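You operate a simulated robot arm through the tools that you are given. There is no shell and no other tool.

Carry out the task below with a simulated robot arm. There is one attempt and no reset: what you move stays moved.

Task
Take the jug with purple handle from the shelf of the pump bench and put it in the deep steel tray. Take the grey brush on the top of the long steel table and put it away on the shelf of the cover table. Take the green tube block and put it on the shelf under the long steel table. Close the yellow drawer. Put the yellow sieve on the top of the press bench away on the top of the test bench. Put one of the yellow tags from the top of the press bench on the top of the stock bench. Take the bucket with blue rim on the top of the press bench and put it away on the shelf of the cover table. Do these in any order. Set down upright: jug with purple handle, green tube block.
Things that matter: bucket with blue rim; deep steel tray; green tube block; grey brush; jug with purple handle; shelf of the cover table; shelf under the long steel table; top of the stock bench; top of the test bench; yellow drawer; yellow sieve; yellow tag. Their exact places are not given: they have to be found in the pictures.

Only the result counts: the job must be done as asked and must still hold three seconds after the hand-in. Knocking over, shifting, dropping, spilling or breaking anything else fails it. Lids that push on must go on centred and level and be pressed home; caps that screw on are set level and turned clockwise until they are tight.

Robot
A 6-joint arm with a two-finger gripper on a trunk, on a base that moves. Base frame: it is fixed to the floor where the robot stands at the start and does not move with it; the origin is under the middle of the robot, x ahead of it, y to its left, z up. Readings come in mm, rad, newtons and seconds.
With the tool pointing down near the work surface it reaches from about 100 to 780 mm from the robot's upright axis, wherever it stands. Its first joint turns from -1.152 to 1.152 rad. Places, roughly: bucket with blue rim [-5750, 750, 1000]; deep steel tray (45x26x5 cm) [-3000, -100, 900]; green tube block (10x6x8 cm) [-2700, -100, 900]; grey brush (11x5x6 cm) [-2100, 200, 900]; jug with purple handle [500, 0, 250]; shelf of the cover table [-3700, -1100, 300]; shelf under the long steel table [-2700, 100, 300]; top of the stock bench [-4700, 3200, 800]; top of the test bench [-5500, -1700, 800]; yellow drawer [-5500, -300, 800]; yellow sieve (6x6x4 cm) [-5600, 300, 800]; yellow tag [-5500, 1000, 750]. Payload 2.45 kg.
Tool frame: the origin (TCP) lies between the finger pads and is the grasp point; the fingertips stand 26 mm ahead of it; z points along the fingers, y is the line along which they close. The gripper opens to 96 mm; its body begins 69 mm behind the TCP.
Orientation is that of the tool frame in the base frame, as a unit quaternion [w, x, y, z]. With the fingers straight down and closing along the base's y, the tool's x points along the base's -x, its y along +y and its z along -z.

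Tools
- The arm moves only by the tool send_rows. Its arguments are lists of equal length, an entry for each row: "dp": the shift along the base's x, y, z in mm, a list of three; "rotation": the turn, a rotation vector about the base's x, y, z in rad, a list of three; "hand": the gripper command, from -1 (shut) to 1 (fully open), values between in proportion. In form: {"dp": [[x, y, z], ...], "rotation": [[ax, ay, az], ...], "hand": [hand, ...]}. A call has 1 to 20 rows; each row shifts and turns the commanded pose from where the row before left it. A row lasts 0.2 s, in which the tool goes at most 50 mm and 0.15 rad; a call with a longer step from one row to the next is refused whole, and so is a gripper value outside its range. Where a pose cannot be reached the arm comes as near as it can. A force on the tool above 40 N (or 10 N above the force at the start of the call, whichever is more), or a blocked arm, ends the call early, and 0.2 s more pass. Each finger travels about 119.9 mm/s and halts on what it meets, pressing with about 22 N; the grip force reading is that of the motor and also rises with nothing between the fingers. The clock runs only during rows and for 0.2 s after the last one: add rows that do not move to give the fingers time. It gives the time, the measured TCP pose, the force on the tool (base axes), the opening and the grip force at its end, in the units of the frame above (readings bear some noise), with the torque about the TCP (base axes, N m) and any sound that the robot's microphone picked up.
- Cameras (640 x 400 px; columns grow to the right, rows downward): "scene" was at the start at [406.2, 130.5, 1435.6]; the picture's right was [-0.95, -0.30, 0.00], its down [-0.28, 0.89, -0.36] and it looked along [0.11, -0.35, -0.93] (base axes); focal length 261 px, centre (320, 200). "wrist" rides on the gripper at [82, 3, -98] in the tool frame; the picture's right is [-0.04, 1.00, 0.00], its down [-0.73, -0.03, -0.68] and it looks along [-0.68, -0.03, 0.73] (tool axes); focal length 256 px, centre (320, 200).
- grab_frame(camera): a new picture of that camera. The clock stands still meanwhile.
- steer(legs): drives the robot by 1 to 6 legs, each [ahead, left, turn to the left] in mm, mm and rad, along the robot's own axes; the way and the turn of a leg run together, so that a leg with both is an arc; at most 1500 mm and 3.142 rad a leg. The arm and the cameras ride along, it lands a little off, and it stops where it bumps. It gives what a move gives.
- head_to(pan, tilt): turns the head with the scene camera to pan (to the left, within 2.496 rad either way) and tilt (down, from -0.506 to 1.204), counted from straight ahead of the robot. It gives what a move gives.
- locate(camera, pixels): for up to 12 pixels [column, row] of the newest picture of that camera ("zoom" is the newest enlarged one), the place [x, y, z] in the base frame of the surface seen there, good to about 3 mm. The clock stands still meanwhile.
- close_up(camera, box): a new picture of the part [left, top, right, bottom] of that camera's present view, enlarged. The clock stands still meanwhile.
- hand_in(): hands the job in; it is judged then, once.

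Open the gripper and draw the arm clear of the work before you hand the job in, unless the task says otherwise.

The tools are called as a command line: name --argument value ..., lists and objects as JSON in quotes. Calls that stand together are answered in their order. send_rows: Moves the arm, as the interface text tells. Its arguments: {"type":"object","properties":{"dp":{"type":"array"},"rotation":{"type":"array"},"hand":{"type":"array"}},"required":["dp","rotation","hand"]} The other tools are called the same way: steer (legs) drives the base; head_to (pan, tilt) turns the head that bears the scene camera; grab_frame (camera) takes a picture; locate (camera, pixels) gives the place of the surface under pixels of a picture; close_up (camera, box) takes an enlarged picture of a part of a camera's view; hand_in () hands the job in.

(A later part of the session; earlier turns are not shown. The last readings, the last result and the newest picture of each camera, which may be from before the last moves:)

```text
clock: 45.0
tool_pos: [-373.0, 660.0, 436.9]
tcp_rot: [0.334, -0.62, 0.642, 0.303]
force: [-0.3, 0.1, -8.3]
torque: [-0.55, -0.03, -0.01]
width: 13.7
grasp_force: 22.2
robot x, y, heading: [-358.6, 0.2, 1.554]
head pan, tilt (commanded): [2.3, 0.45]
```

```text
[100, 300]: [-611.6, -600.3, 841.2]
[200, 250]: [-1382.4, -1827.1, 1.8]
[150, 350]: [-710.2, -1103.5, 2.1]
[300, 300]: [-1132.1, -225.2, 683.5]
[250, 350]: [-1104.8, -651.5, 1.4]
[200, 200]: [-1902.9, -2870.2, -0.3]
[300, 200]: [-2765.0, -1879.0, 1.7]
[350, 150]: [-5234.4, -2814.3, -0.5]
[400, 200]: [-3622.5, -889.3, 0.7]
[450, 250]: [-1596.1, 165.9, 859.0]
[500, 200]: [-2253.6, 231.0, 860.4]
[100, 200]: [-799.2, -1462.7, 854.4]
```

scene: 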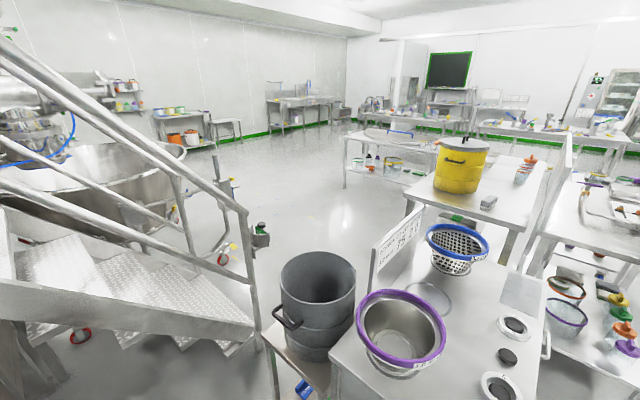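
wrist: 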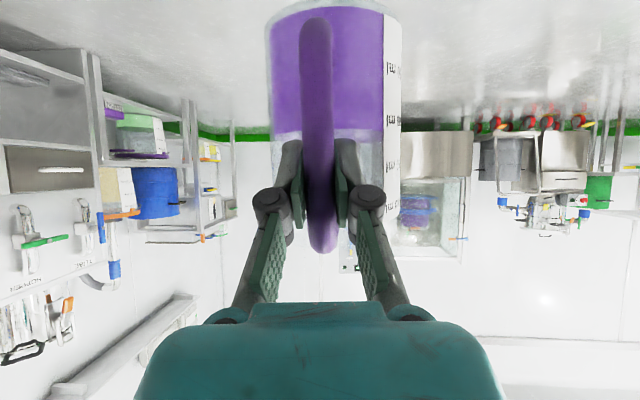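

I measure the gap between the stair rail and the grey-pot stand to see whether that route is passable.

close_up --camera "scene" --box '[160, 170, 420, 400]'

locate --camera "scene" --pixels '[[265, 330], [330, 392], [258, 320], [250, 215], [255, 300], [230, 350], [275, 385], [408, 195], [345, 175], [440, 165], [258, 240], [420, 235]]'

```text
1.74 times, centred on (290, 285) of scene
```

zoom: 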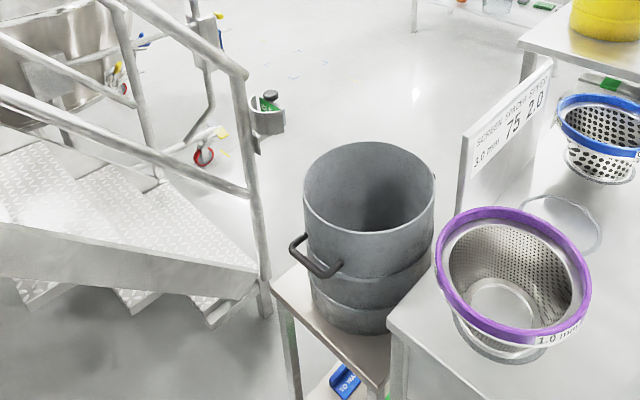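

```text
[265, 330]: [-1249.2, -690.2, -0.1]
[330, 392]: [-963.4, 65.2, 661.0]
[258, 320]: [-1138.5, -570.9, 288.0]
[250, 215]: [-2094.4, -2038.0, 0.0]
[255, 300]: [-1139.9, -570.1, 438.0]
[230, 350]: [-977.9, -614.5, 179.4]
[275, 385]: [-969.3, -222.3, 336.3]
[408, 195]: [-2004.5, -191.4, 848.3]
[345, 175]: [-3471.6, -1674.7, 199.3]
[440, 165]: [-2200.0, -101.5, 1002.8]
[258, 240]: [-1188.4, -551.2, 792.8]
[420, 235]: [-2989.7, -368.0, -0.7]
```

The gap there is only ~270 mm – not passable, so I will go round by the left. I first measure the cover table and far end of the long table.

close_up --camera "scene" --box '[330, 90, 640, 270]'

locate --camera "scene" --pixels '[[344, 187], [435, 193], [355, 140], [425, 145], [440, 130], [530, 160], [545, 165], [565, 135], [405, 128], [362, 160], [520, 150], [460, 120]]'

```text
2.06 times, centred on (485, 180) of scene
```

zoom: 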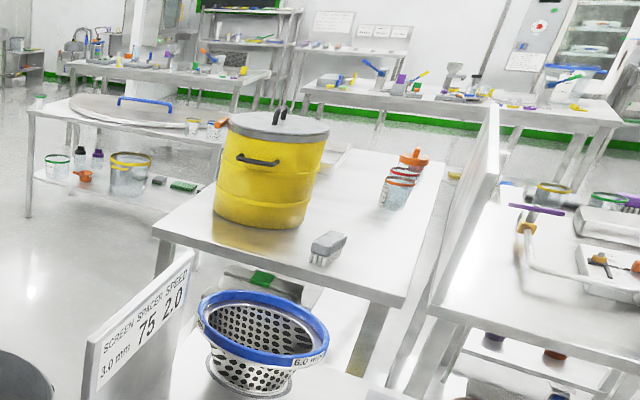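

```text
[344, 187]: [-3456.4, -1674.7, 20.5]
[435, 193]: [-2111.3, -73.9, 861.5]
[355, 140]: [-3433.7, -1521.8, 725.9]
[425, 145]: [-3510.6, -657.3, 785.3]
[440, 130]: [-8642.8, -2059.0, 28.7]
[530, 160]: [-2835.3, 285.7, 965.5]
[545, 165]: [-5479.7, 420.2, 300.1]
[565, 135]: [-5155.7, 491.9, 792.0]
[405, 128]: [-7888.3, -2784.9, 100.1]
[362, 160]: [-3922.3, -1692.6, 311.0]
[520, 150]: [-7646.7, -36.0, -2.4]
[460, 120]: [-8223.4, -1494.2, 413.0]
```

The long table runs about x -2000…-3200, y -190…430, and its far end can be reached from x≈-3700. I drive: ahead 1450, turn left to face -x, ahead 1500.

steer --legs '[[1450, 0, 0], [0, 0, 1.587], [1500, 0, 0]]'

grab_frame --camera "wrist"

head_to --pan 0.5 --tilt 0.45

grab_frame --camera "scene"

```text
clock: 63.0
tool_pos: [-2505.5, 1384.6, 436.9]
tcp_rot: [-0.018, 0.893, -0.009, -0.45]
force: [0.0, -0.1, -8.3]
torque: [0.06, -0.55, 0.0]
width: 13.5
grasp_force: 22.0
robot x, y, heading: [-1844.1, 1406.9, -3.139]
head pan, tilt (commanded): [2.3, 0.45]
```

```text
taken
```

wrist: 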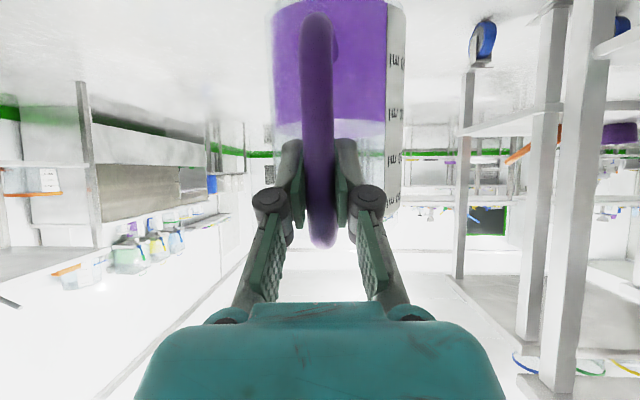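

```text
clock: 64.8
tool_pos: [-2505.7, 1385.9, 436.9]
tcp_rot: [-0.018, 0.892, -0.009, -0.451]
force: [-0.6, 0.0, -7.3]
torque: [0.04, -0.56, 0.03]
width: 13.9
grasp_force: 22.6
robot x, y, heading: [-1850.8, 1406.4, -3.139]
head pan, tilt (commanded): [0.499, 0.45]
```

```text
taken
```

scene: 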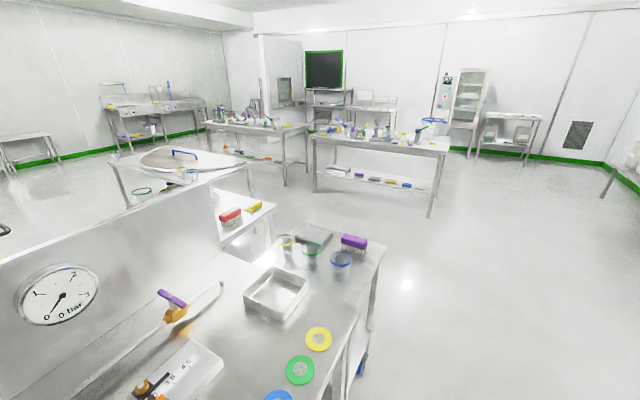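

The jug is still fine. I measure the table ends and benches ahead in this picture.

locate --camera "scene" --pixels '[[383, 243], [272, 207], [375, 310], [250, 165], [115, 160], [310, 140], [450, 155], [310, 130], [205, 125], [430, 215], [350, 250], [270, 240]]'

close_up --camera "scene" --box '[90, 90, 470, 260]'

```text
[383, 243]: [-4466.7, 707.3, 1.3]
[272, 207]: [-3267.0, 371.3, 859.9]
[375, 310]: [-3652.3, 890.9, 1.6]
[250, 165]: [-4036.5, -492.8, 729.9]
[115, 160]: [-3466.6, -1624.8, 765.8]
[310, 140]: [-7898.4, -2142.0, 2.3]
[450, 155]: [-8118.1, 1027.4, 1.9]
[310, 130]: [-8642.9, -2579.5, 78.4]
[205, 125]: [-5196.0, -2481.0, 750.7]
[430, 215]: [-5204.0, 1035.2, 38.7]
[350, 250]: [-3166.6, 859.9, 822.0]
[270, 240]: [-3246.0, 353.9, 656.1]
```

```text
1.68 times, centred on (280, 175) of scene
```

zoom: 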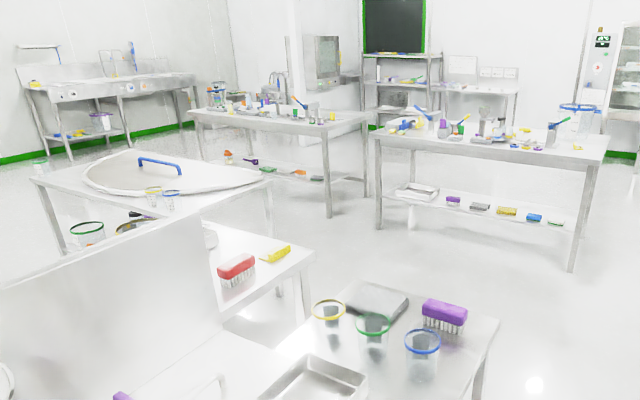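

The table end is at x≈-3267; cover table occupies x -3440…-4040, y -490…-1690. I drive on to x≈-4100 and turn around left to face +x.

steer --legs '[[1500, 0, 0], [760, 0, 0], [0, 0, 3.139]]'

grab_frame --camera "wrist"

head_to --pan -0.6 --tilt 0.5

grab_frame --camera "scene"

```text
clock: 83.1
tool_pos: [-3422.1, 1400.8, 436.8]
tcp_rot: [0.449, 0.025, 0.893, -0.027]
force: [0.6, 0.2, -6.8]
torque: [-0.03, 0.55, 0.0]
width: 13.7
grasp_force: 22.5
robot x, y, heading: [-4083.6, 1401.0, -0.033]
head pan, tilt (commanded): [0.499, 0.45]
```

```text
taken
```

wrist: 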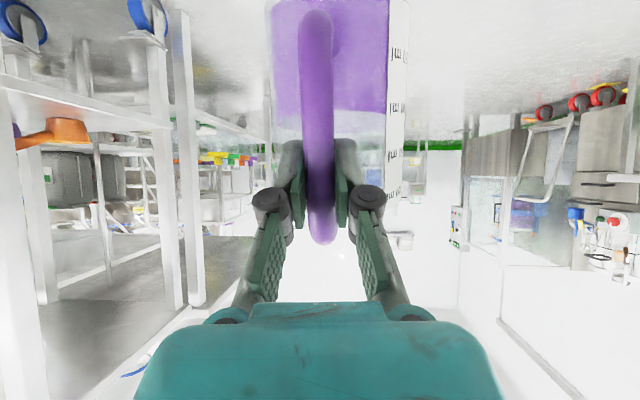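

```text
clock: 84.4
tool_pos: [-3422.0, 1401.1, 437.0]
tcp_rot: [0.449, 0.025, 0.893, -0.026]
force: [0.1, 0.3, -7.4]
torque: [-0.03, 0.54, 0.0]
width: 13.9
grasp_force: 21.7
robot x, y, heading: [-4082.3, 1401.5, -0.034]
head pan, tilt (commanded): [-0.6, 0.499]
```

```text
taken
```

scene: 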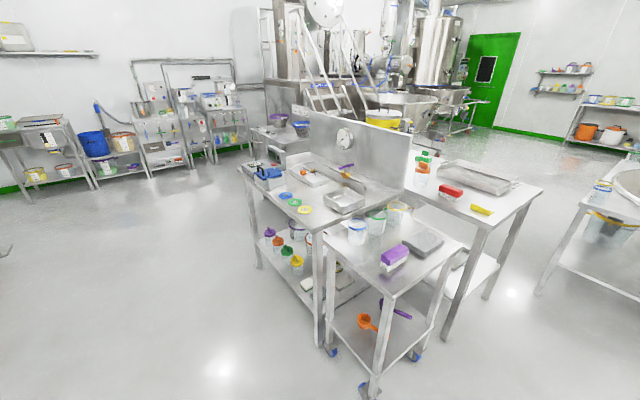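

The deep steel tray shows at (475,178) on the long table near its end, red brush at (451,190). I measure them.

locate --camera "scene" --pixels '[[475, 180], [440, 175], [510, 193], [500, 178], [452, 163], [482, 209], [451, 190], [420, 172], [542, 190], [485, 228], [595, 185], [525, 200]]'

close_up --camera "scene" --box '[330, 120, 640, 300]'

```text
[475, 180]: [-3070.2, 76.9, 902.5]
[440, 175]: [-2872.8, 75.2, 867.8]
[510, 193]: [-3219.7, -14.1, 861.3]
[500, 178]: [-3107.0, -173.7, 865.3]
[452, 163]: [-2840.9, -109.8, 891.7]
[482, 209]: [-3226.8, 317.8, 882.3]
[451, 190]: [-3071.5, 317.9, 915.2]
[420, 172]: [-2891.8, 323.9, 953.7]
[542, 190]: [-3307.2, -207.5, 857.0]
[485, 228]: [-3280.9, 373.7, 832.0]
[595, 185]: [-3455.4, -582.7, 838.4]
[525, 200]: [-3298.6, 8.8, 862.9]
```

```text
2.06 times, centred on (485, 210) of scene
```

zoom: 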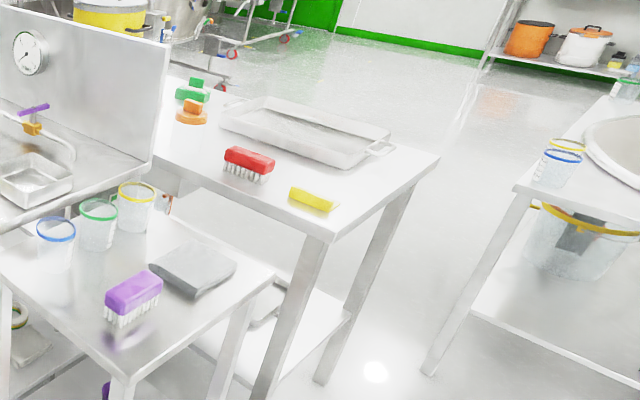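

The tray spans about x -3150…-2830, y -180…77, rim z≈902, floor z≈866. In this open spot I raise the jug in stages, keeping orientation.

send_rows --dp '[[0, 0, 10], [0, 0, 20], [0, 0, 25], [0, 0, 25], [0, 0, 25], [0, 0, 25], [0, 0, 25], [0, 0, 25], [0, 0, 20], [0, 0, 10]]' --rotation '[[0, 0, 0], [0, 0, 0], [0, 0, 0], [0, 0, 0], [0, 0, 0], [0, 0, 0], [0, 0, 0], [0, 0, 0], [0, 0, 0], [0, 0, 0]]' --hand '[-1, -1, -1, -1, -1, -1, -1, -1, -1, -1]'

send_rows --dp '[[0, 0, 10], [0, 0, 20], [0, 0, 25], [0, 0, 25], [0, 0, 25], [0, 0, 25], [0, 0, 25], [0, 0, 25], [0, 0, 20], [0, 0, 10]]' --rotation '[[0, 0, 0], [0, 0, 0], [0, 0, 0], [0, 0, 0], [0, 0, 0], [0, 0, 0], [0, 0, 0], [0, 0, 0], [0, 0, 0], [0, 0, 0]]' --hand '[-1, -1, -1, -1, -1, -1, -1, -1, -1, -1]'

grab_frame --camera "wrist"

```text
clock: 86.6
tool_pos: [-3423.5, 1399.9, 647.6]
tcp_rot: [0.451, 0.024, 0.892, -0.026]
force: [0.2, -0.3, -8.1]
torque: [-0.02, 0.54, 0.02]
width: 13.7
grasp_force: 22.0
robot x, y, heading: [-4081.9, 1403.7, -0.035]
head pan, tilt (commanded): [-0.6, 0.499]
```

```text
clock: 88.8
tool_pos: [-3421.7, 1400.7, 856.3]
tcp_rot: [0.45, 0.025, 0.892, -0.027]
force: [-0.5, 0.4, -7.8]
torque: [-0.04, 0.55, 0.0]
width: 13.7
grasp_force: 21.7
robot x, y, heading: [-4080.2, 1397.8, -0.034]
head pan, tilt (commanded): [-0.6, 0.499]
```

```text
taken
```

wrist: 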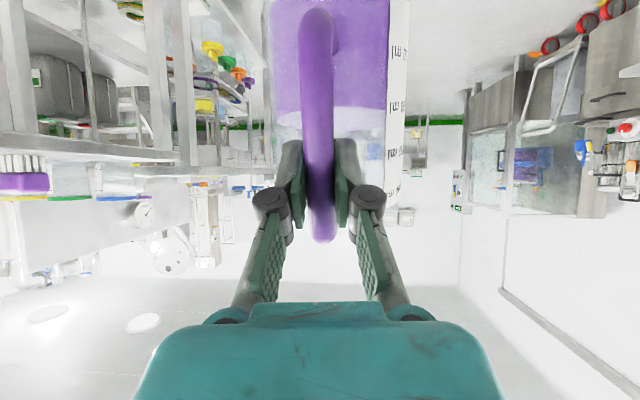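

Reach is fine so far. I raise another ~230 mm.

send_rows --dp '[[0, 0, 10], [0, 0, 20], [0, 0, 25], [0, 0, 25], [0, 0, 25], [0, 0, 25], [0, 0, 25], [0, 0, 25], [0, 0, 25], [0, 0, 20], [0, 0, 10]]' --rotation '[[0, 0, 0], [0, 0, 0], [0, 0, 0], [0, 0, 0], [0, 0, 0], [0, 0, 0], [0, 0, 0], [0, 0, 0], [0, 0, 0], [0, 0, 0], [0, 0, 0]]' --hand '[-1, -1, -1, -1, -1, -1, -1, -1, -1, -1, -1]'

send_rows --dp '[[0, 0, 0], [0, 0, 0], [0, 0, 0]]' --rotation '[[0, -0.05, 0], [0, -0.05, 0], [0, 0, 0]]' --hand '[-1, -1, -1]'

```text
clock: 91.2
tool_pos: [-3312.3, 1414.5, 993.0]
tcp_rot: [0.45, 0.024, 0.892, -0.026]
force: [-0.4, -0.3, -6.5]
torque: [-0.05, 0.53, 0.01]
width: 13.9
grasp_force: 22.0
out of reach, approached as far as the arm can: row 1, 2, 3, 4, 5, 6, 7, 8, 9, 10, 11
robot x, y, heading: [-4080.7, 1403.6, -0.035]
head pan, tilt (commanded): [-0.6, 0.499]
```

```text
clock: 92.0
tool_pos: [-3310.3, 1415.2, 992.9]
tcp_rot: [0.494, 0.026, 0.868, -0.025]
force: [0.5, -0.2, -6.8]
torque: [0.0, 0.58, 0.01]
width: 13.6
grasp_force: 21.5
robot x, y, heading: [-4079.2, 1402.3, -0.036]
head pan, tilt (commanded): [-0.6, 0.499]
```

The arm can't hold that height at this short reach with the tilt; it drifted out to x -3310. I command farther out to see what height is available.

send_rows --dp '[[25, 0, 0], [25, 0, 0], [25, 0, 0], [25, 0, 0], [20, 0, 0], [0, 0, 0]]' --rotation '[[0, 0, 0], [0, 0, 0], [0, 0, 0], [0, 0, 0], [0, 0, 0], [0, 0, 0]]' --hand '[-1, -1, -1, -1, -1, -1]'

head_to --pan -0.2 --tilt 0.9

grab_frame --camera "scene"

grab_frame --camera "wrist"

```text
clock: 93.4
tool_pos: [-3191.7, 1418.1, 994.4]
tcp_rot: [0.494, 0.026, 0.869, -0.025]
force: [-0.6, -0.7, -6.2]
torque: [-0.03, 0.57, -0.01]
width: 13.7
grasp_force: 22.3
robot x, y, heading: [-4081.7, 1402.6, -0.036]
head pan, tilt (commanded): [-0.6, 0.499]
```

```text
clock: 94.3
tool_pos: [-3191.8, 1417.9, 993.2]
tcp_rot: [0.494, 0.026, 0.869, -0.025]
force: [0.0, -0.2, -7.4]
torque: [-0.03, 0.58, 0.03]
width: 13.7
grasp_force: 21.8
robot x, y, heading: [-4081.2, 1398.3, -0.036]
head pan, tilt (commanded): [-0.201, 0.901]
```

```text
taken
```

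scene: 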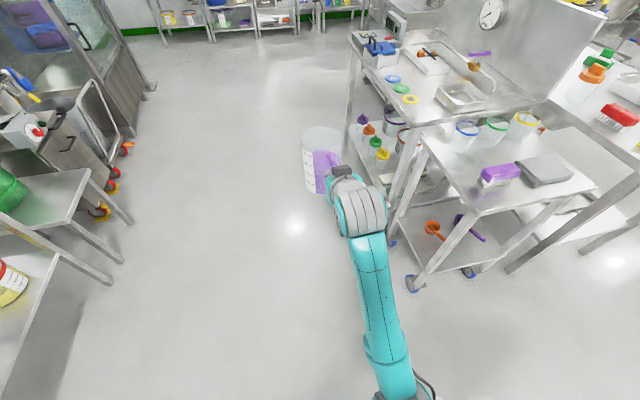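

```text
taken
```

wrist: 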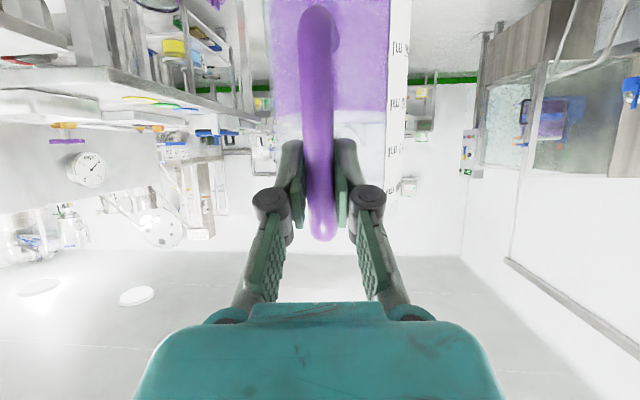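

Commands continue from the reached pose; the arm now extends 890 mm ahead at z 993. I try raising 90 mm here.

send_rows --dp '[[0, 0, 15], [0, 0, 20], [0, 0, 20], [0, 0, 20], [0, 0, 15], [0, 0, 0]]' --rotation '[[0, 0, 0], [0, 0, 0], [0, 0, 0], [0, 0, 0], [0, 0, 0], [0, 0, 0]]' --hand '[-1, -1, -1, -1, -1, -1]'

```text
clock: 95.7
tool_pos: [-3192.1, 1415.5, 1083.4]
tcp_rot: [0.494, 0.026, 0.869, -0.025]
force: [0.5, 0.8, -6.7]
torque: [-0.04, 0.6, -0.02]
width: 13.9
grasp_force: 22.0
robot x, y, heading: [-4082.7, 1401.2, -0.035]
head pan, tilt (commanded): [-0.201, 0.901]
```

Height 1083 achieved. I measure the jug's lean now.

grab_frame --camera "wrist"

locate --camera "wrist" --pixels '[[315, 20], [316, 60], [318, 120], [320, 235], [285, 20], [285, 60], [285, 100], [350, 20], [352, 60], [352, 100]]'

```text
taken
```

wrist: 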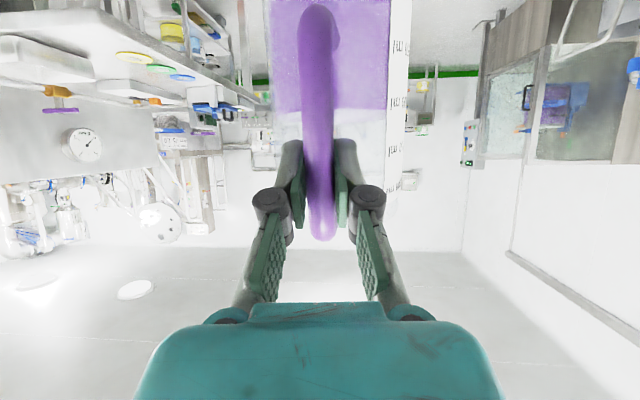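

```text
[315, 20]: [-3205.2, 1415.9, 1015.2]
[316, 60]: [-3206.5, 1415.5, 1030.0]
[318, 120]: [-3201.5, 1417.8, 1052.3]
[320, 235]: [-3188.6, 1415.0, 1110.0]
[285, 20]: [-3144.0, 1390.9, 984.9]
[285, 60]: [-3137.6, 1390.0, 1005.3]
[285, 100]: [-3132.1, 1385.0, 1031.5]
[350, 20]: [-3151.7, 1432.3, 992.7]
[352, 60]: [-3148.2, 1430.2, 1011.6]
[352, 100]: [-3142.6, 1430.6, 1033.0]
```

The jug leans about 11–12° nose-down. I pitch the tool up by 0.2 rad to level it.

send_rows --dp '[[0, 0, 0], [0, 0, 0], [0, 0, 0], [0, 0, 0], [0, 0, 0]]' --rotation '[[0, -0.05, 0], [0, -0.05, 0], [0, -0.05, 0], [0, -0.05, 0], [0, 0, 0]]' --hand '[-1, -1, -1, -1, -1]'

grab_frame --camera "wrist"

locate --camera "wrist" --pixels '[[315, 20], [316, 60], [318, 120], [320, 235], [285, 20], [285, 60], [285, 100], [350, 20], [352, 60], [352, 100]]'

```text
clock: 96.9
tool_pos: [-3191.2, 1414.1, 1083.3]
tcp_rot: [0.578, 0.028, 0.815, -0.022]
force: [-0.2, -0.8, -7.7]
torque: [-0.01, 0.69, -0.01]
width: 13.7
grasp_force: 22.4
robot x, y, heading: [-4083.2, 1401.0, -0.032]
head pan, tilt (commanded): [-0.201, 0.901]
```

```text
taken
```

wrist: 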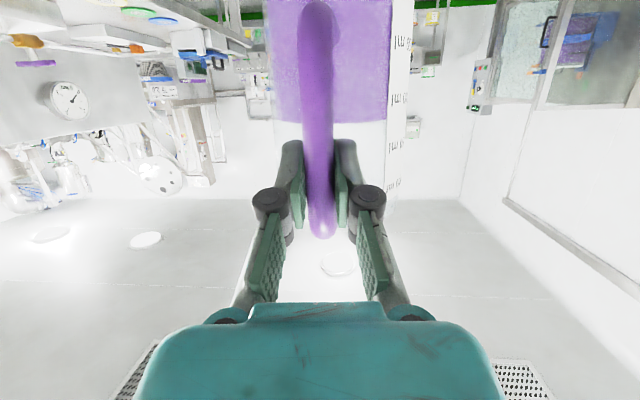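

```text
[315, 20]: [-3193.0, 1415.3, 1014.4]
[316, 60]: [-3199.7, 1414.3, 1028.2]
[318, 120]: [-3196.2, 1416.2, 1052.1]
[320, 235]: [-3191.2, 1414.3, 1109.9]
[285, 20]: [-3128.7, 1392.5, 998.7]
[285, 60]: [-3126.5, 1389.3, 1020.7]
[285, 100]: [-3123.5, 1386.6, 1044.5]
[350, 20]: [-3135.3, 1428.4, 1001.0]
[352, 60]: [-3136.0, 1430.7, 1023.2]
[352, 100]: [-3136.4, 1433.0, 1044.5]
```

The jug is now nearly level. I back up 200 mm for clearance, then strafe right about 1460 mm to line up with the tray, and look.

steer --legs '[[-200, 0, 0], [0, -1455, 0.033]]'

head_to --pan 0.0 --tilt 0.7

grab_frame --camera "scene"

grab_frame --camera "wrist"

```text
clock: 105.4
tool_pos: [-3431.3, -40.2, 1083.2]
tcp_rot: [0.578, 0.019, 0.815, -0.015]
force: [-0.4, -0.4, -6.7]
torque: [-0.07, 0.64, 0.04]
width: 13.7
grasp_force: 22.0
robot x, y, heading: [-4319.4, -73.6, -0.011]
head pan, tilt (commanded): [-0.201, 0.901]
```

```text
clock: 106.2
tool_pos: [-3430.6, -40.3, 1084.3]
tcp_rot: [0.578, 0.02, 0.816, -0.017]
force: [0.0, 0.1, -7.5]
torque: [-0.07, 0.64, -0.01]
width: 13.8
grasp_force: 21.7
robot x, y, heading: [-4315.3, -74.1, -0.008]
head pan, tilt (commanded): [0.0, 0.7]
```

```text
taken
```

scene: 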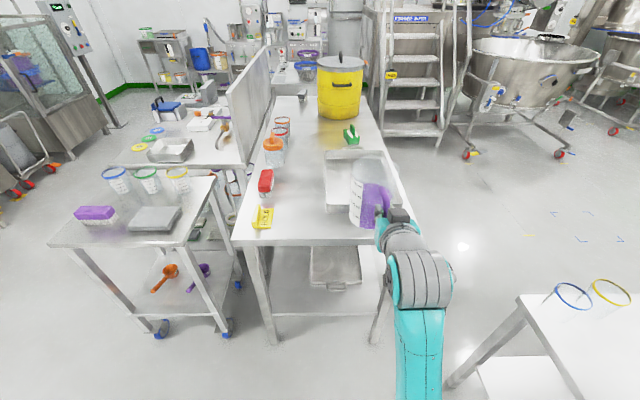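

```text
taken
```

wrist: 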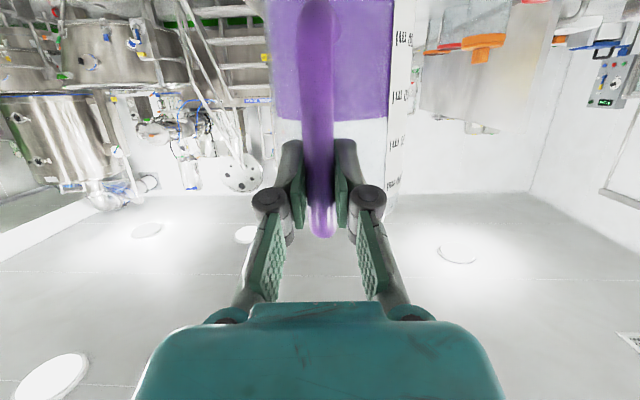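

Great view: tray at about (325–390,150–225), green tube block at (352,134). I measure tray corners and its floor.

locate --camera "scene" --pixels '[[325, 152], [386, 152], [328, 206], [335, 170], [345, 200], [395, 170], [345, 152], [400, 205], [352, 134], [345, 140], [358, 128], [240, 243]]'

close_up --camera "scene" --box '[240, 60, 440, 250]'

```text
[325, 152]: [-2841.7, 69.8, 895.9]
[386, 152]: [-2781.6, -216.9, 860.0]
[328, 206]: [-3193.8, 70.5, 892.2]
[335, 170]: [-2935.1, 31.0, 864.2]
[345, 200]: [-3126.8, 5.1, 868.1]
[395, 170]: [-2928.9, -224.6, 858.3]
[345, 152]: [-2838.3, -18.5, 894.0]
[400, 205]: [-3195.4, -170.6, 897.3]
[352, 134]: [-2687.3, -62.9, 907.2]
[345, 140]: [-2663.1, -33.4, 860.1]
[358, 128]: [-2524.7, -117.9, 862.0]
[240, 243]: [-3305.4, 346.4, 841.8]
```

```text
2.11 times, centred on (340, 155) of scene
```

zoom: 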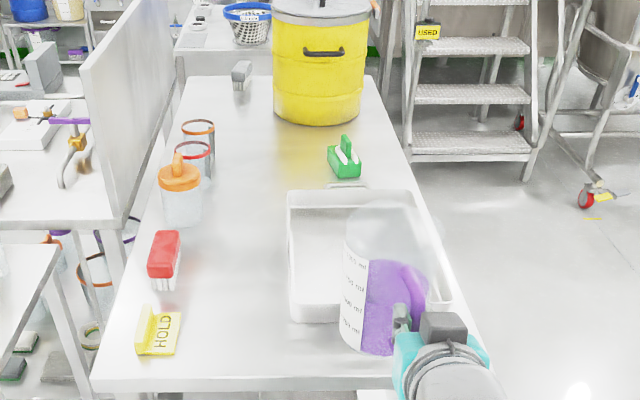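

Tray interior is about x -3180…-2850, y -175…60, floor z 866. I drive forward 305 mm so the jug hangs over it.

steer --legs '[[305, 0, 0]]'

grab_frame --camera "wrist"

locate --camera "wrist" --pixels '[[315, 20], [316, 60], [318, 120], [320, 230], [285, 20], [285, 60], [285, 100], [350, 20], [352, 60], [352, 100]]'

grab_frame --camera "scene"

```text
clock: 108.2
tool_pos: [-3126.0, -57.0, 1083.0]
tcp_rot: [0.578, 0.024, 0.815, -0.02]
force: [-0.4, -0.6, -7.1]
torque: [-0.04, 0.59, 0.01]
width: 14.0
grasp_force: 22.0
robot x, y, heading: [-4016.8, -78.6, -0.029]
head pan, tilt (commanded): [0.0, 0.7]
```

```text
taken
```

wrist: 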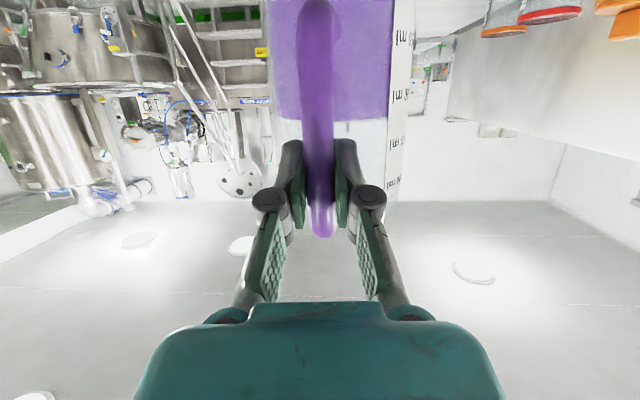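

```text
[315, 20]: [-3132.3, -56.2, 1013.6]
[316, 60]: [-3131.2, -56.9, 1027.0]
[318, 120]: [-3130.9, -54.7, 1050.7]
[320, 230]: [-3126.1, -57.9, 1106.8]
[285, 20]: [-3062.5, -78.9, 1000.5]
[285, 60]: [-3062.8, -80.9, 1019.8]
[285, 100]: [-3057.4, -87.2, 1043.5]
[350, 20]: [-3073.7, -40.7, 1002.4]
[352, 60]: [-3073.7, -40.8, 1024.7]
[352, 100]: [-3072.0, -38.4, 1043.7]
```

```text
taken
```

scene: 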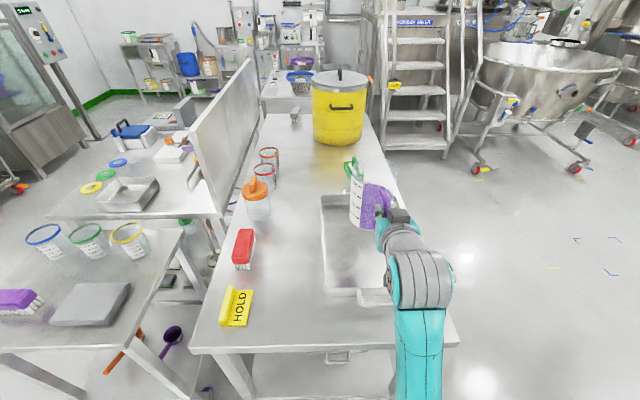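

The jug hangs level over the tray. I lower 80 mm first.

send_rows --dp '[[0, 0, -8], [0, 0, -16], [0, 0, -16], [0, 0, -16], [0, 0, -16], [0, 0, -8], [0, 0, 0]]' --rotation '[[0, 0, 0], [0, 0, 0], [0, 0, 0], [0, 0, 0], [0, 0, 0], [0, 0, 0], [0, 0, 0]]' --hand '[-1, -1, -1, -1, -1, -1, -1]'

close_up --camera "scene" --box '[280, 140, 460, 340]'

grab_frame --camera "wrist"

```text
clock: 109.8
tool_pos: [-3126.9, -57.2, 1003.6]
tcp_rot: [0.577, 0.023, 0.816, -0.019]
force: [0.3, -0.1, -6.7]
torque: [-0.07, 0.63, 0.0]
width: 13.9
grasp_force: 22.4
robot x, y, heading: [-4018.6, -78.4, -0.024]
head pan, tilt (commanded): [0.0, 0.7]
```

```text
2.00 times, centred on (370, 240) of scene
```

zoom: 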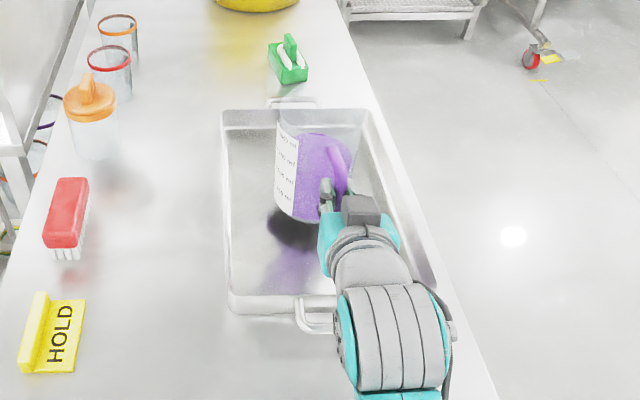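

```text
taken
```

wrist: 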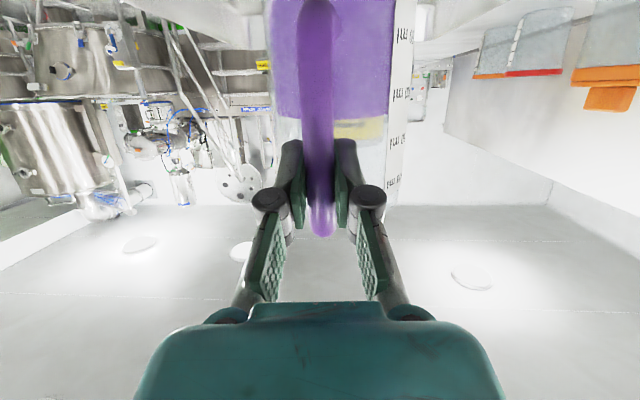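

The jug is above the tray floor, within its walls. I lower 20 mm then in small steps until the load comes off.

send_rows --dp '[[0, 0, -10], [0, 0, -8], [0, 0, -4], [0, 0, -3], [0, 0, 0]]' --rotation '[[0, 0, 0], [0, 0, 0], [0, 0, 0], [0, 0, 0], [0, 0, 0]]' --hand '[-1, -1, -1, -1, -1]'

```text
clock: 111.0
tool_pos: [-3126.9, -57.4, 979.8]
tcp_rot: [0.579, 0.024, 0.815, -0.019]
force: [-4.9, -0.5, 5.1]
torque: [0.01, -0.66, -0.03]
width: 14.0
grasp_force: 21.7
robot x, y, heading: [-4016.5, -78.0, -0.019]
head pan, tilt (commanded): [0.0, 0.7]
```

Contact: the force turned to +5 N upward. I check the jug's lean before releasing.

grab_frame --camera "wrist"

locate --camera "wrist" --pixels '[[315, 20], [316, 60], [318, 120], [320, 230], [285, 20], [285, 60], [285, 100], [350, 20], [352, 60], [352, 100]]'

close_up --camera "scene" --box '[310, 160, 430, 300]'

```text
taken
```

wrist: 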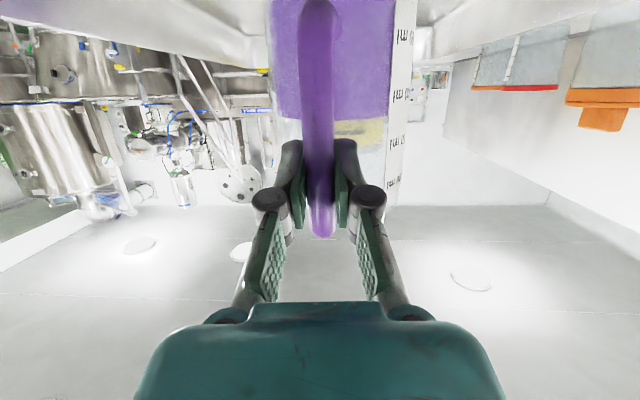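

```text
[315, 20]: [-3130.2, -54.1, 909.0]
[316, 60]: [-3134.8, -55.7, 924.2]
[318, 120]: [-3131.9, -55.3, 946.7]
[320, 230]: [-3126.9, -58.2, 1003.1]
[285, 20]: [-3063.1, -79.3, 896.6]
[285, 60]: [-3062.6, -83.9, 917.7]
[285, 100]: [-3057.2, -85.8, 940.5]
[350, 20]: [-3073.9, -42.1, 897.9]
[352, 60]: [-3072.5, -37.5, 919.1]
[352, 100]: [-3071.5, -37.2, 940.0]
```

```text
2.86 times, centred on (370, 230) of scene
```

zoom: 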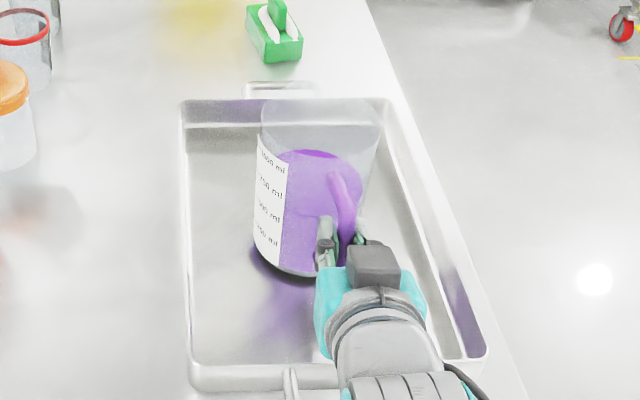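

Lean is only ~2–3°. I press 3 mm to seat it flat, then open the fingers in place.

send_rows --dp '[[0, 0, -1.5], [0, 0, -1.5], [0, 0, 0], [0, 0, 0]]' --rotation '[[0, 0, 0], [0, 0, 0], [0, 0, 0], [0, 0, 0]]' --hand '[-1, -1, -1, -1]'

send_rows --dp '[[0, 0, 0], [0, 0, 0], [0, 0, 0], [0, 0, 0]]' --rotation '[[0, 0, 0], [0, 0, 0], [0, 0, 0], [0, 0, 0]]' --hand '[-0.6, -0.4, -0.2, -0.2]'

grab_frame --camera "wrist"

```text
clock: 112.0
tool_pos: [-3127.7, -58.3, 973.8]
tcp_rot: [0.578, 0.024, 0.815, -0.02]
force: [-4.0, -0.6, 3.6]
torque: [0.03, -0.55, -0.01]
width: 13.8
grasp_force: 21.7
robot x, y, heading: [-4016.2, -78.9, -0.022]
head pan, tilt (commanded): [0.0, 0.7]
```

```text
clock: 113.0
tool_pos: [-3127.9, -56.5, 973.6]
tcp_rot: [0.578, 0.024, 0.816, -0.02]
force: [-0.1, -0.2, 0.1]
torque: [-0.01, 0.01, 0.0]
width: 38.4
grasp_force: 0.0
robot x, y, heading: [-4017.0, -79.1, -0.023]
head pan, tilt (commanded): [0.0, 0.7]
```

```text
taken
```

wrist: 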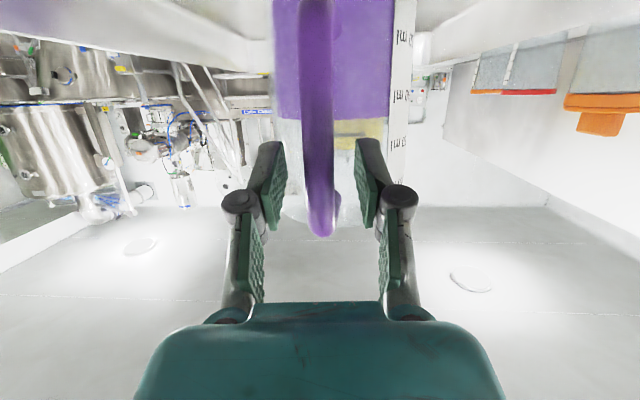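

Released; the jug stands by itself. I draw back 70 mm with the arm, then lift.

send_rows --dp '[[-15, 0, 0], [-20, 0, 0], [-20, 0, 0], [-15, 0, 0], [0, 0, 20], [0, 0, 25], [0, 0, 25], [0, 0, 0]]' --rotation '[[0, 0, 0], [0, 0, 0], [0, 0, 0], [0, 0, 0], [0, 0, 0], [0, 0, 0], [0, 0, 0], [0, 0, 0]]' --hand '[-0.2, -0.2, -0.2, -0.2, -0.2, -0.2, -0.2, -0.2]'

grab_frame --camera "wrist"

close_up --camera "scene" --box '[230, 60, 450, 300]'

```text
clock: 114.8
tool_pos: [-3196.5, -58.9, 1046.4]
tcp_rot: [0.578, 0.024, 0.816, -0.02]
force: [0.6, 0.1, 0.7]
torque: [0.0, 0.02, 0.0]
width: 38.6
grasp_force: 0.0
robot x, y, heading: [-4018.7, -81.8, -0.017]
head pan, tilt (commanded): [0.0, 0.7]
```

```text
taken
```

wrist: 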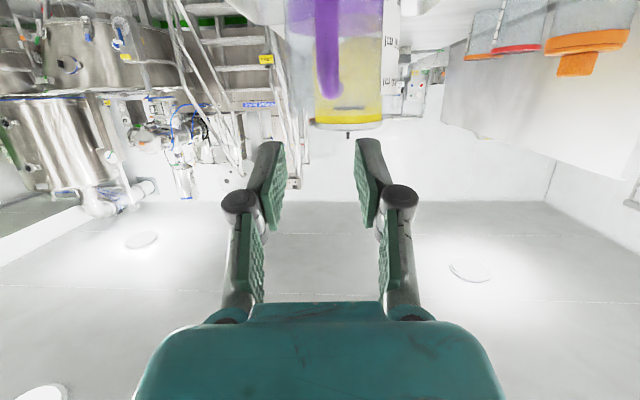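

```text
1.67 times, centred on (340, 180) of scene
```

zoom: 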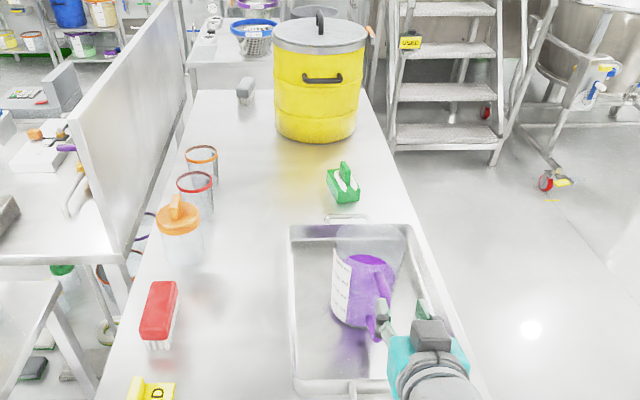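

The jug stands upright in the tray. Next I back away 350 mm and bring the arm back to a compact, down-pointing posture.

steer --legs '[[-350, 0, 0]]'

send_rows --dp '[[0, 0, 0], [0, 0, 0], [0, 0, 0], [0, 0, 0], [0, 0, 0], [0, 0, 0], [0, 0, 0], [0, 0, 0], [0, 0, 0], [0, 0, 0]]' --rotation '[[0, 0.13, 0], [0, 0.13, 0], [0, 0.13, 0], [0, 0.13, 0], [0, 0.13, 0], [0, 0.13, 0], [0, 0.13, 0], [0, 0.13, 0], [0, 0.13, 0], [0, 0.06, 0]]' --hand '[0, 0, 0, 0, 0, 0, 0, 0, 0, 0]'

```text
clock: 117.1
tool_pos: [-3545.3, -56.5, 1045.6]
tcp_rot: [0.578, 0.028, 0.815, -0.022]
force: [0.3, -0.2, -0.1]
torque: [-0.01, -0.04, 0.0]
width: 38.3
grasp_force: 0.1
robot x, y, heading: [-4366.1, -66.0, -0.03]
head pan, tilt (commanded): [0.0, 0.7]
```

```text
clock: 119.3
tool_pos: [-3423.3, -62.2, 812.4]
tcp_rot: [0.002, 0.01, 0.999, -0.034]
force: [0.3, -0.5, 0.0]
torque: [0.01, -0.01, 0.01]
width: 48.2
grasp_force: 0.0
out of reach, approached as far as the arm can: row 4, 5, 6, 7, 8, 9, 10
robot x, y, heading: [-4364.5, -65.8, -0.031]
head pan, tilt (commanded): [0.0, 0.7]
```

Pointing down at 941 mm reach. I retract to about 460 mm and raise to z≈880.

send_rows --dp '[[-40, 0, 0], [-40, 0, 0], [-40, 0, 0], [-40, 0, 0], [-40, 0, 0], [-40, 0, 0], [-40, 0, 0], [-40, 0, 0], [-40, 0, 0], [-40, 0, 0], [-40, 0, 0], [-40, 0, 0], [0, 0, 0]]' --rotation '[[0, 0, 0], [0, 0, 0], [0, 0, 0], [0, 0, 0], [0, 0, 0], [0, 0, 0], [0, 0, 0], [0, 0, 0], [0, 0, 0], [0, 0, 0], [0, 0, 0], [0, 0, 0], [0, 0, 0]]' --hand '[0, 0, 0, 0, 0, 0, 0, 0, 0, 0, 0, 0, 0]'

steer --legs '[[0, 0, 3.14]]'

head_to --pan 0.0 --tilt 0.55

grab_frame --camera "scene"

```text
clock: 122.1
tool_pos: [-3862.5, -62.3, 722.3]
tcp_rot: [0.002, 0.009, 0.999, -0.034]
force: [0.5, 0.5, 0.0]
torque: [0.02, -0.01, -0.02]
width: 48.1
grasp_force: 0.0
out of reach, approached as far as the arm can: row 1, 2, 3, 4, 5, 6, 7
robot x, y, heading: [-4363.6, -65.3, -0.032]
head pan, tilt (commanded): [0.0, 0.7]
```

```text
clock: 130.0
tool_pos: [-4865.9, -118.5, 721.9]
tcp_rot: [-0.033, 0.999, 0.031, -0.003]
force: [0.4, 0.6, 0.3]
torque: [0.02, -0.05, 0.01]
width: 47.8
grasp_force: 0.1
robot x, y, heading: [-4362.5, -72.6, -3.093]
head pan, tilt (commanded): [0.0, 0.7]
```

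```text
clock: 130.7
tool_pos: [-4865.5, -118.5, 722.8]
tcp_rot: [-0.034, 0.999, 0.031, -0.002]
force: [0.0, -0.1, -0.1]
torque: [0.0, -0.02, -0.01]
width: 48.0
grasp_force: 0.0
robot x, y, heading: [-4363.4, -69.6, -3.095]
head pan, tilt (commanded): [0.0, 0.55]
```

```text
taken
```

scene: 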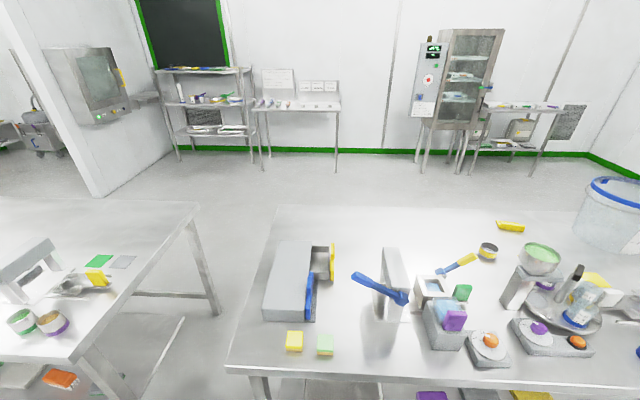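

Press bench ahead: drawer unit at (300,275) with a yellow drawer open at (325,262), blue-rimmed bucket at (612,210), small items on top. I zoom in.

close_up --camera "scene" --box '[220, 180, 440, 390]'

close_up --camera "scene" --box '[400, 170, 640, 400]'

locate --camera "scene" --pixels '[[333, 262], [320, 245], [310, 295], [295, 240], [265, 315], [488, 250], [510, 226], [590, 280], [610, 190], [590, 245], [230, 370], [275, 210]]'

```text
1.90 times, centred on (330, 285) of scene
```

zoom: 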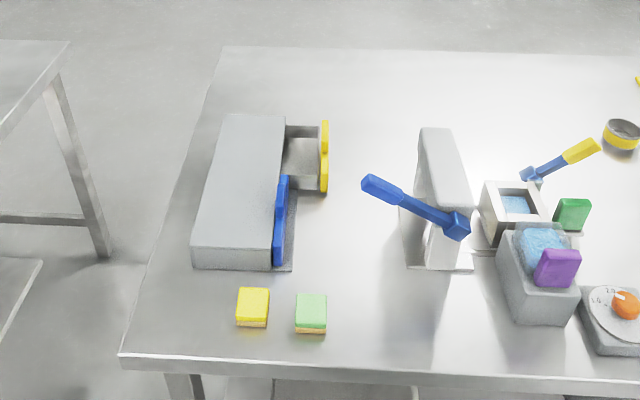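

```text
1.74 times, centred on (520, 285) of scene
```

zoom: 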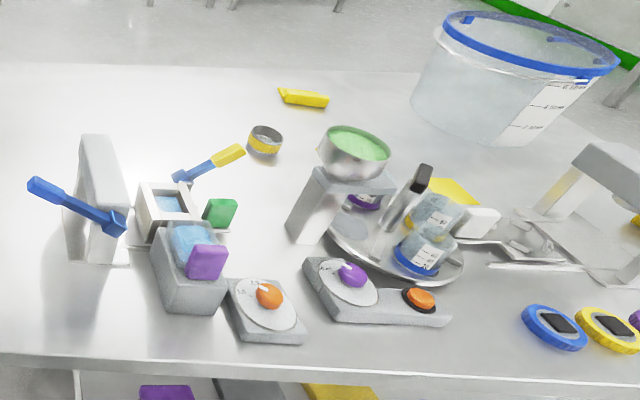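

```text
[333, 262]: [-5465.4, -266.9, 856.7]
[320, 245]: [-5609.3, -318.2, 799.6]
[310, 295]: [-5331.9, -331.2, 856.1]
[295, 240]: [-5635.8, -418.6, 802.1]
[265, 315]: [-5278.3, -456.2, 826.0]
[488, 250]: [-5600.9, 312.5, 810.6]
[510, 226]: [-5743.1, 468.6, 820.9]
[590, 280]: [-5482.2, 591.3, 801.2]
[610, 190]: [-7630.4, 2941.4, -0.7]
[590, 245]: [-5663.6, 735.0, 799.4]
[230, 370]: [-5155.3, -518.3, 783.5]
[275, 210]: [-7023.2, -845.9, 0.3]
```

I pan right to see the remaining part of the press bench (bucket and tags).

head_to --pan -0.6 --tilt 0.55

grab_frame --camera "scene"

close_up --camera "scene" --box '[200, 150, 520, 400]'

```text
clock: 131.7
tool_pos: [-4865.7, -118.1, 722.1]
tcp_rot: [-0.033, 0.999, 0.032, -0.003]
force: [0.0, -0.1, 0.3]
torque: [0.0, 0.0, -0.03]
width: 48.2
grasp_force: 0.0
robot x, y, heading: [-4367.4, -69.0, -3.092]
head pan, tilt (commanded): [-0.6, 0.55]
```

```text
taken
```

scene: 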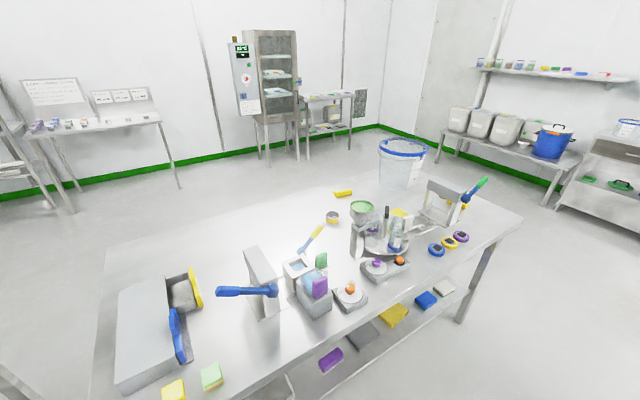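

```text
1.60 times, centred on (360, 275) of scene
```

zoom: 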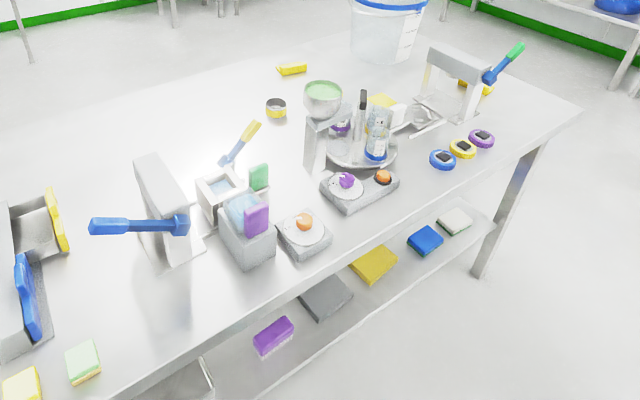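

Two yellow tag candidates: (343,193) and behind the green lever (466,205). I zoom at each.

close_up --camera "scene" --box '[310, 170, 390, 230]'

close_up --camera "scene" --box '[410, 160, 510, 260]'

locate --camera "scene" --pixels '[[343, 193], [466, 205], [333, 217], [327, 217], [339, 217], [400, 155], [382, 150], [425, 155], [385, 185], [420, 187], [450, 243], [520, 218]]'

```text
6.67 times, centred on (350, 200) of scene
```

zoom: 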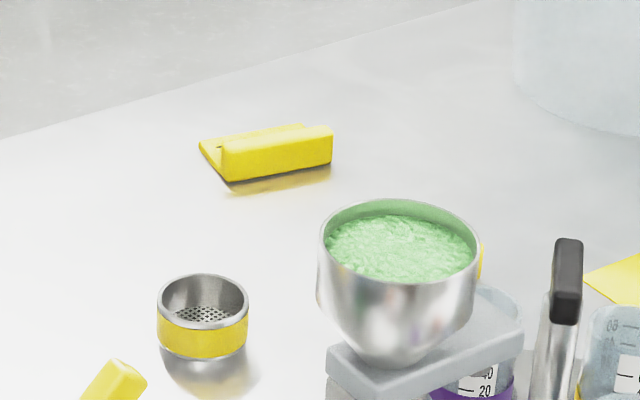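

```text
4.00 times, centred on (460, 210) of scene
```

zoom: 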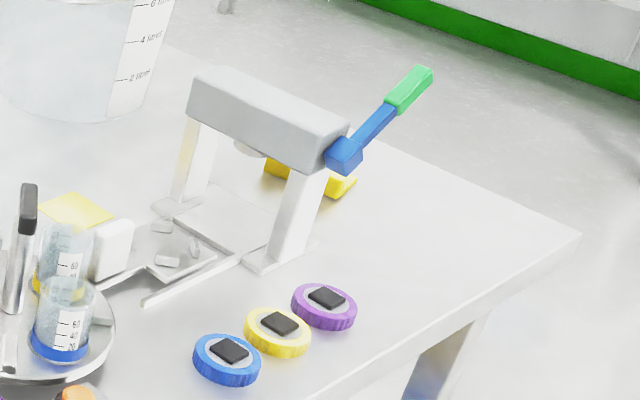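

```text
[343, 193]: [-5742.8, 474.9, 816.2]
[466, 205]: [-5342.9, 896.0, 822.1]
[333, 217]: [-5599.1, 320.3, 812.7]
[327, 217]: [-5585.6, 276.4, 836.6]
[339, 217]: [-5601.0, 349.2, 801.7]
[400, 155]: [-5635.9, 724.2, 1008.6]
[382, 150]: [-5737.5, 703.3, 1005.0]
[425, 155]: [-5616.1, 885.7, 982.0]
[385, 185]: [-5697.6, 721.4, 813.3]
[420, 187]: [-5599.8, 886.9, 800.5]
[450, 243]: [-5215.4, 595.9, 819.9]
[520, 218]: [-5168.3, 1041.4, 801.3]
```

I now know both tags and the sieve (yellow band, at (333,217)). Before approaching the bench I test how high the arm can go pointing down at about 500–600 mm reach.

send_rows --dp '[[0, 0, 30], [0, 0, 30], [0, 0, 30], [0, 0, 30], [0, 0, 30], [0, 0, 30]]' --rotation '[[0, 0, 0], [0, 0, 0], [0, 0, 0], [0, 0, 0], [0, 0, 0], [0, 0, 0]]' --hand '[0, 0, 0, 0, 0, 0]'

head_to --pan -0.3 --tilt 1.1

grab_frame --camera "scene"

```text
clock: 133.1
tool_pos: [-4842.5, -108.0, 766.8]
tcp_rot: [-0.033, 0.999, 0.032, -0.004]
force: [-0.2, 0.9, 0.4]
torque: [0.0, -0.01, -0.03]
width: 48.0
grasp_force: 0.1
out of reach, approached as far as the arm can: row 2, 3, 4, 5, 6
robot x, y, heading: [-4367.4, -71.6, -3.092]
head pan, tilt (commanded): [-0.6, 0.55]
```

```text
clock: 134.1
tool_pos: [-4842.4, -107.6, 766.3]
tcp_rot: [-0.033, 0.999, 0.033, -0.004]
force: [0.4, 0.1, 0.2]
torque: [0.0, 0.0, 0.02]
width: 48.0
grasp_force: 0.0
robot x, y, heading: [-4366.2, -67.0, -3.089]
head pan, tilt (commanded): [-0.3, 1.1]
```

```text
taken
```

scene: 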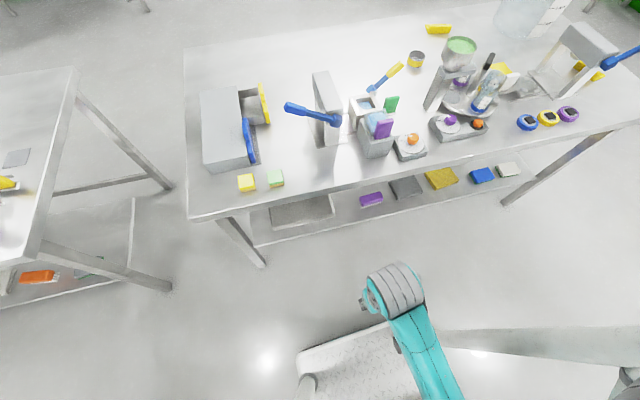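

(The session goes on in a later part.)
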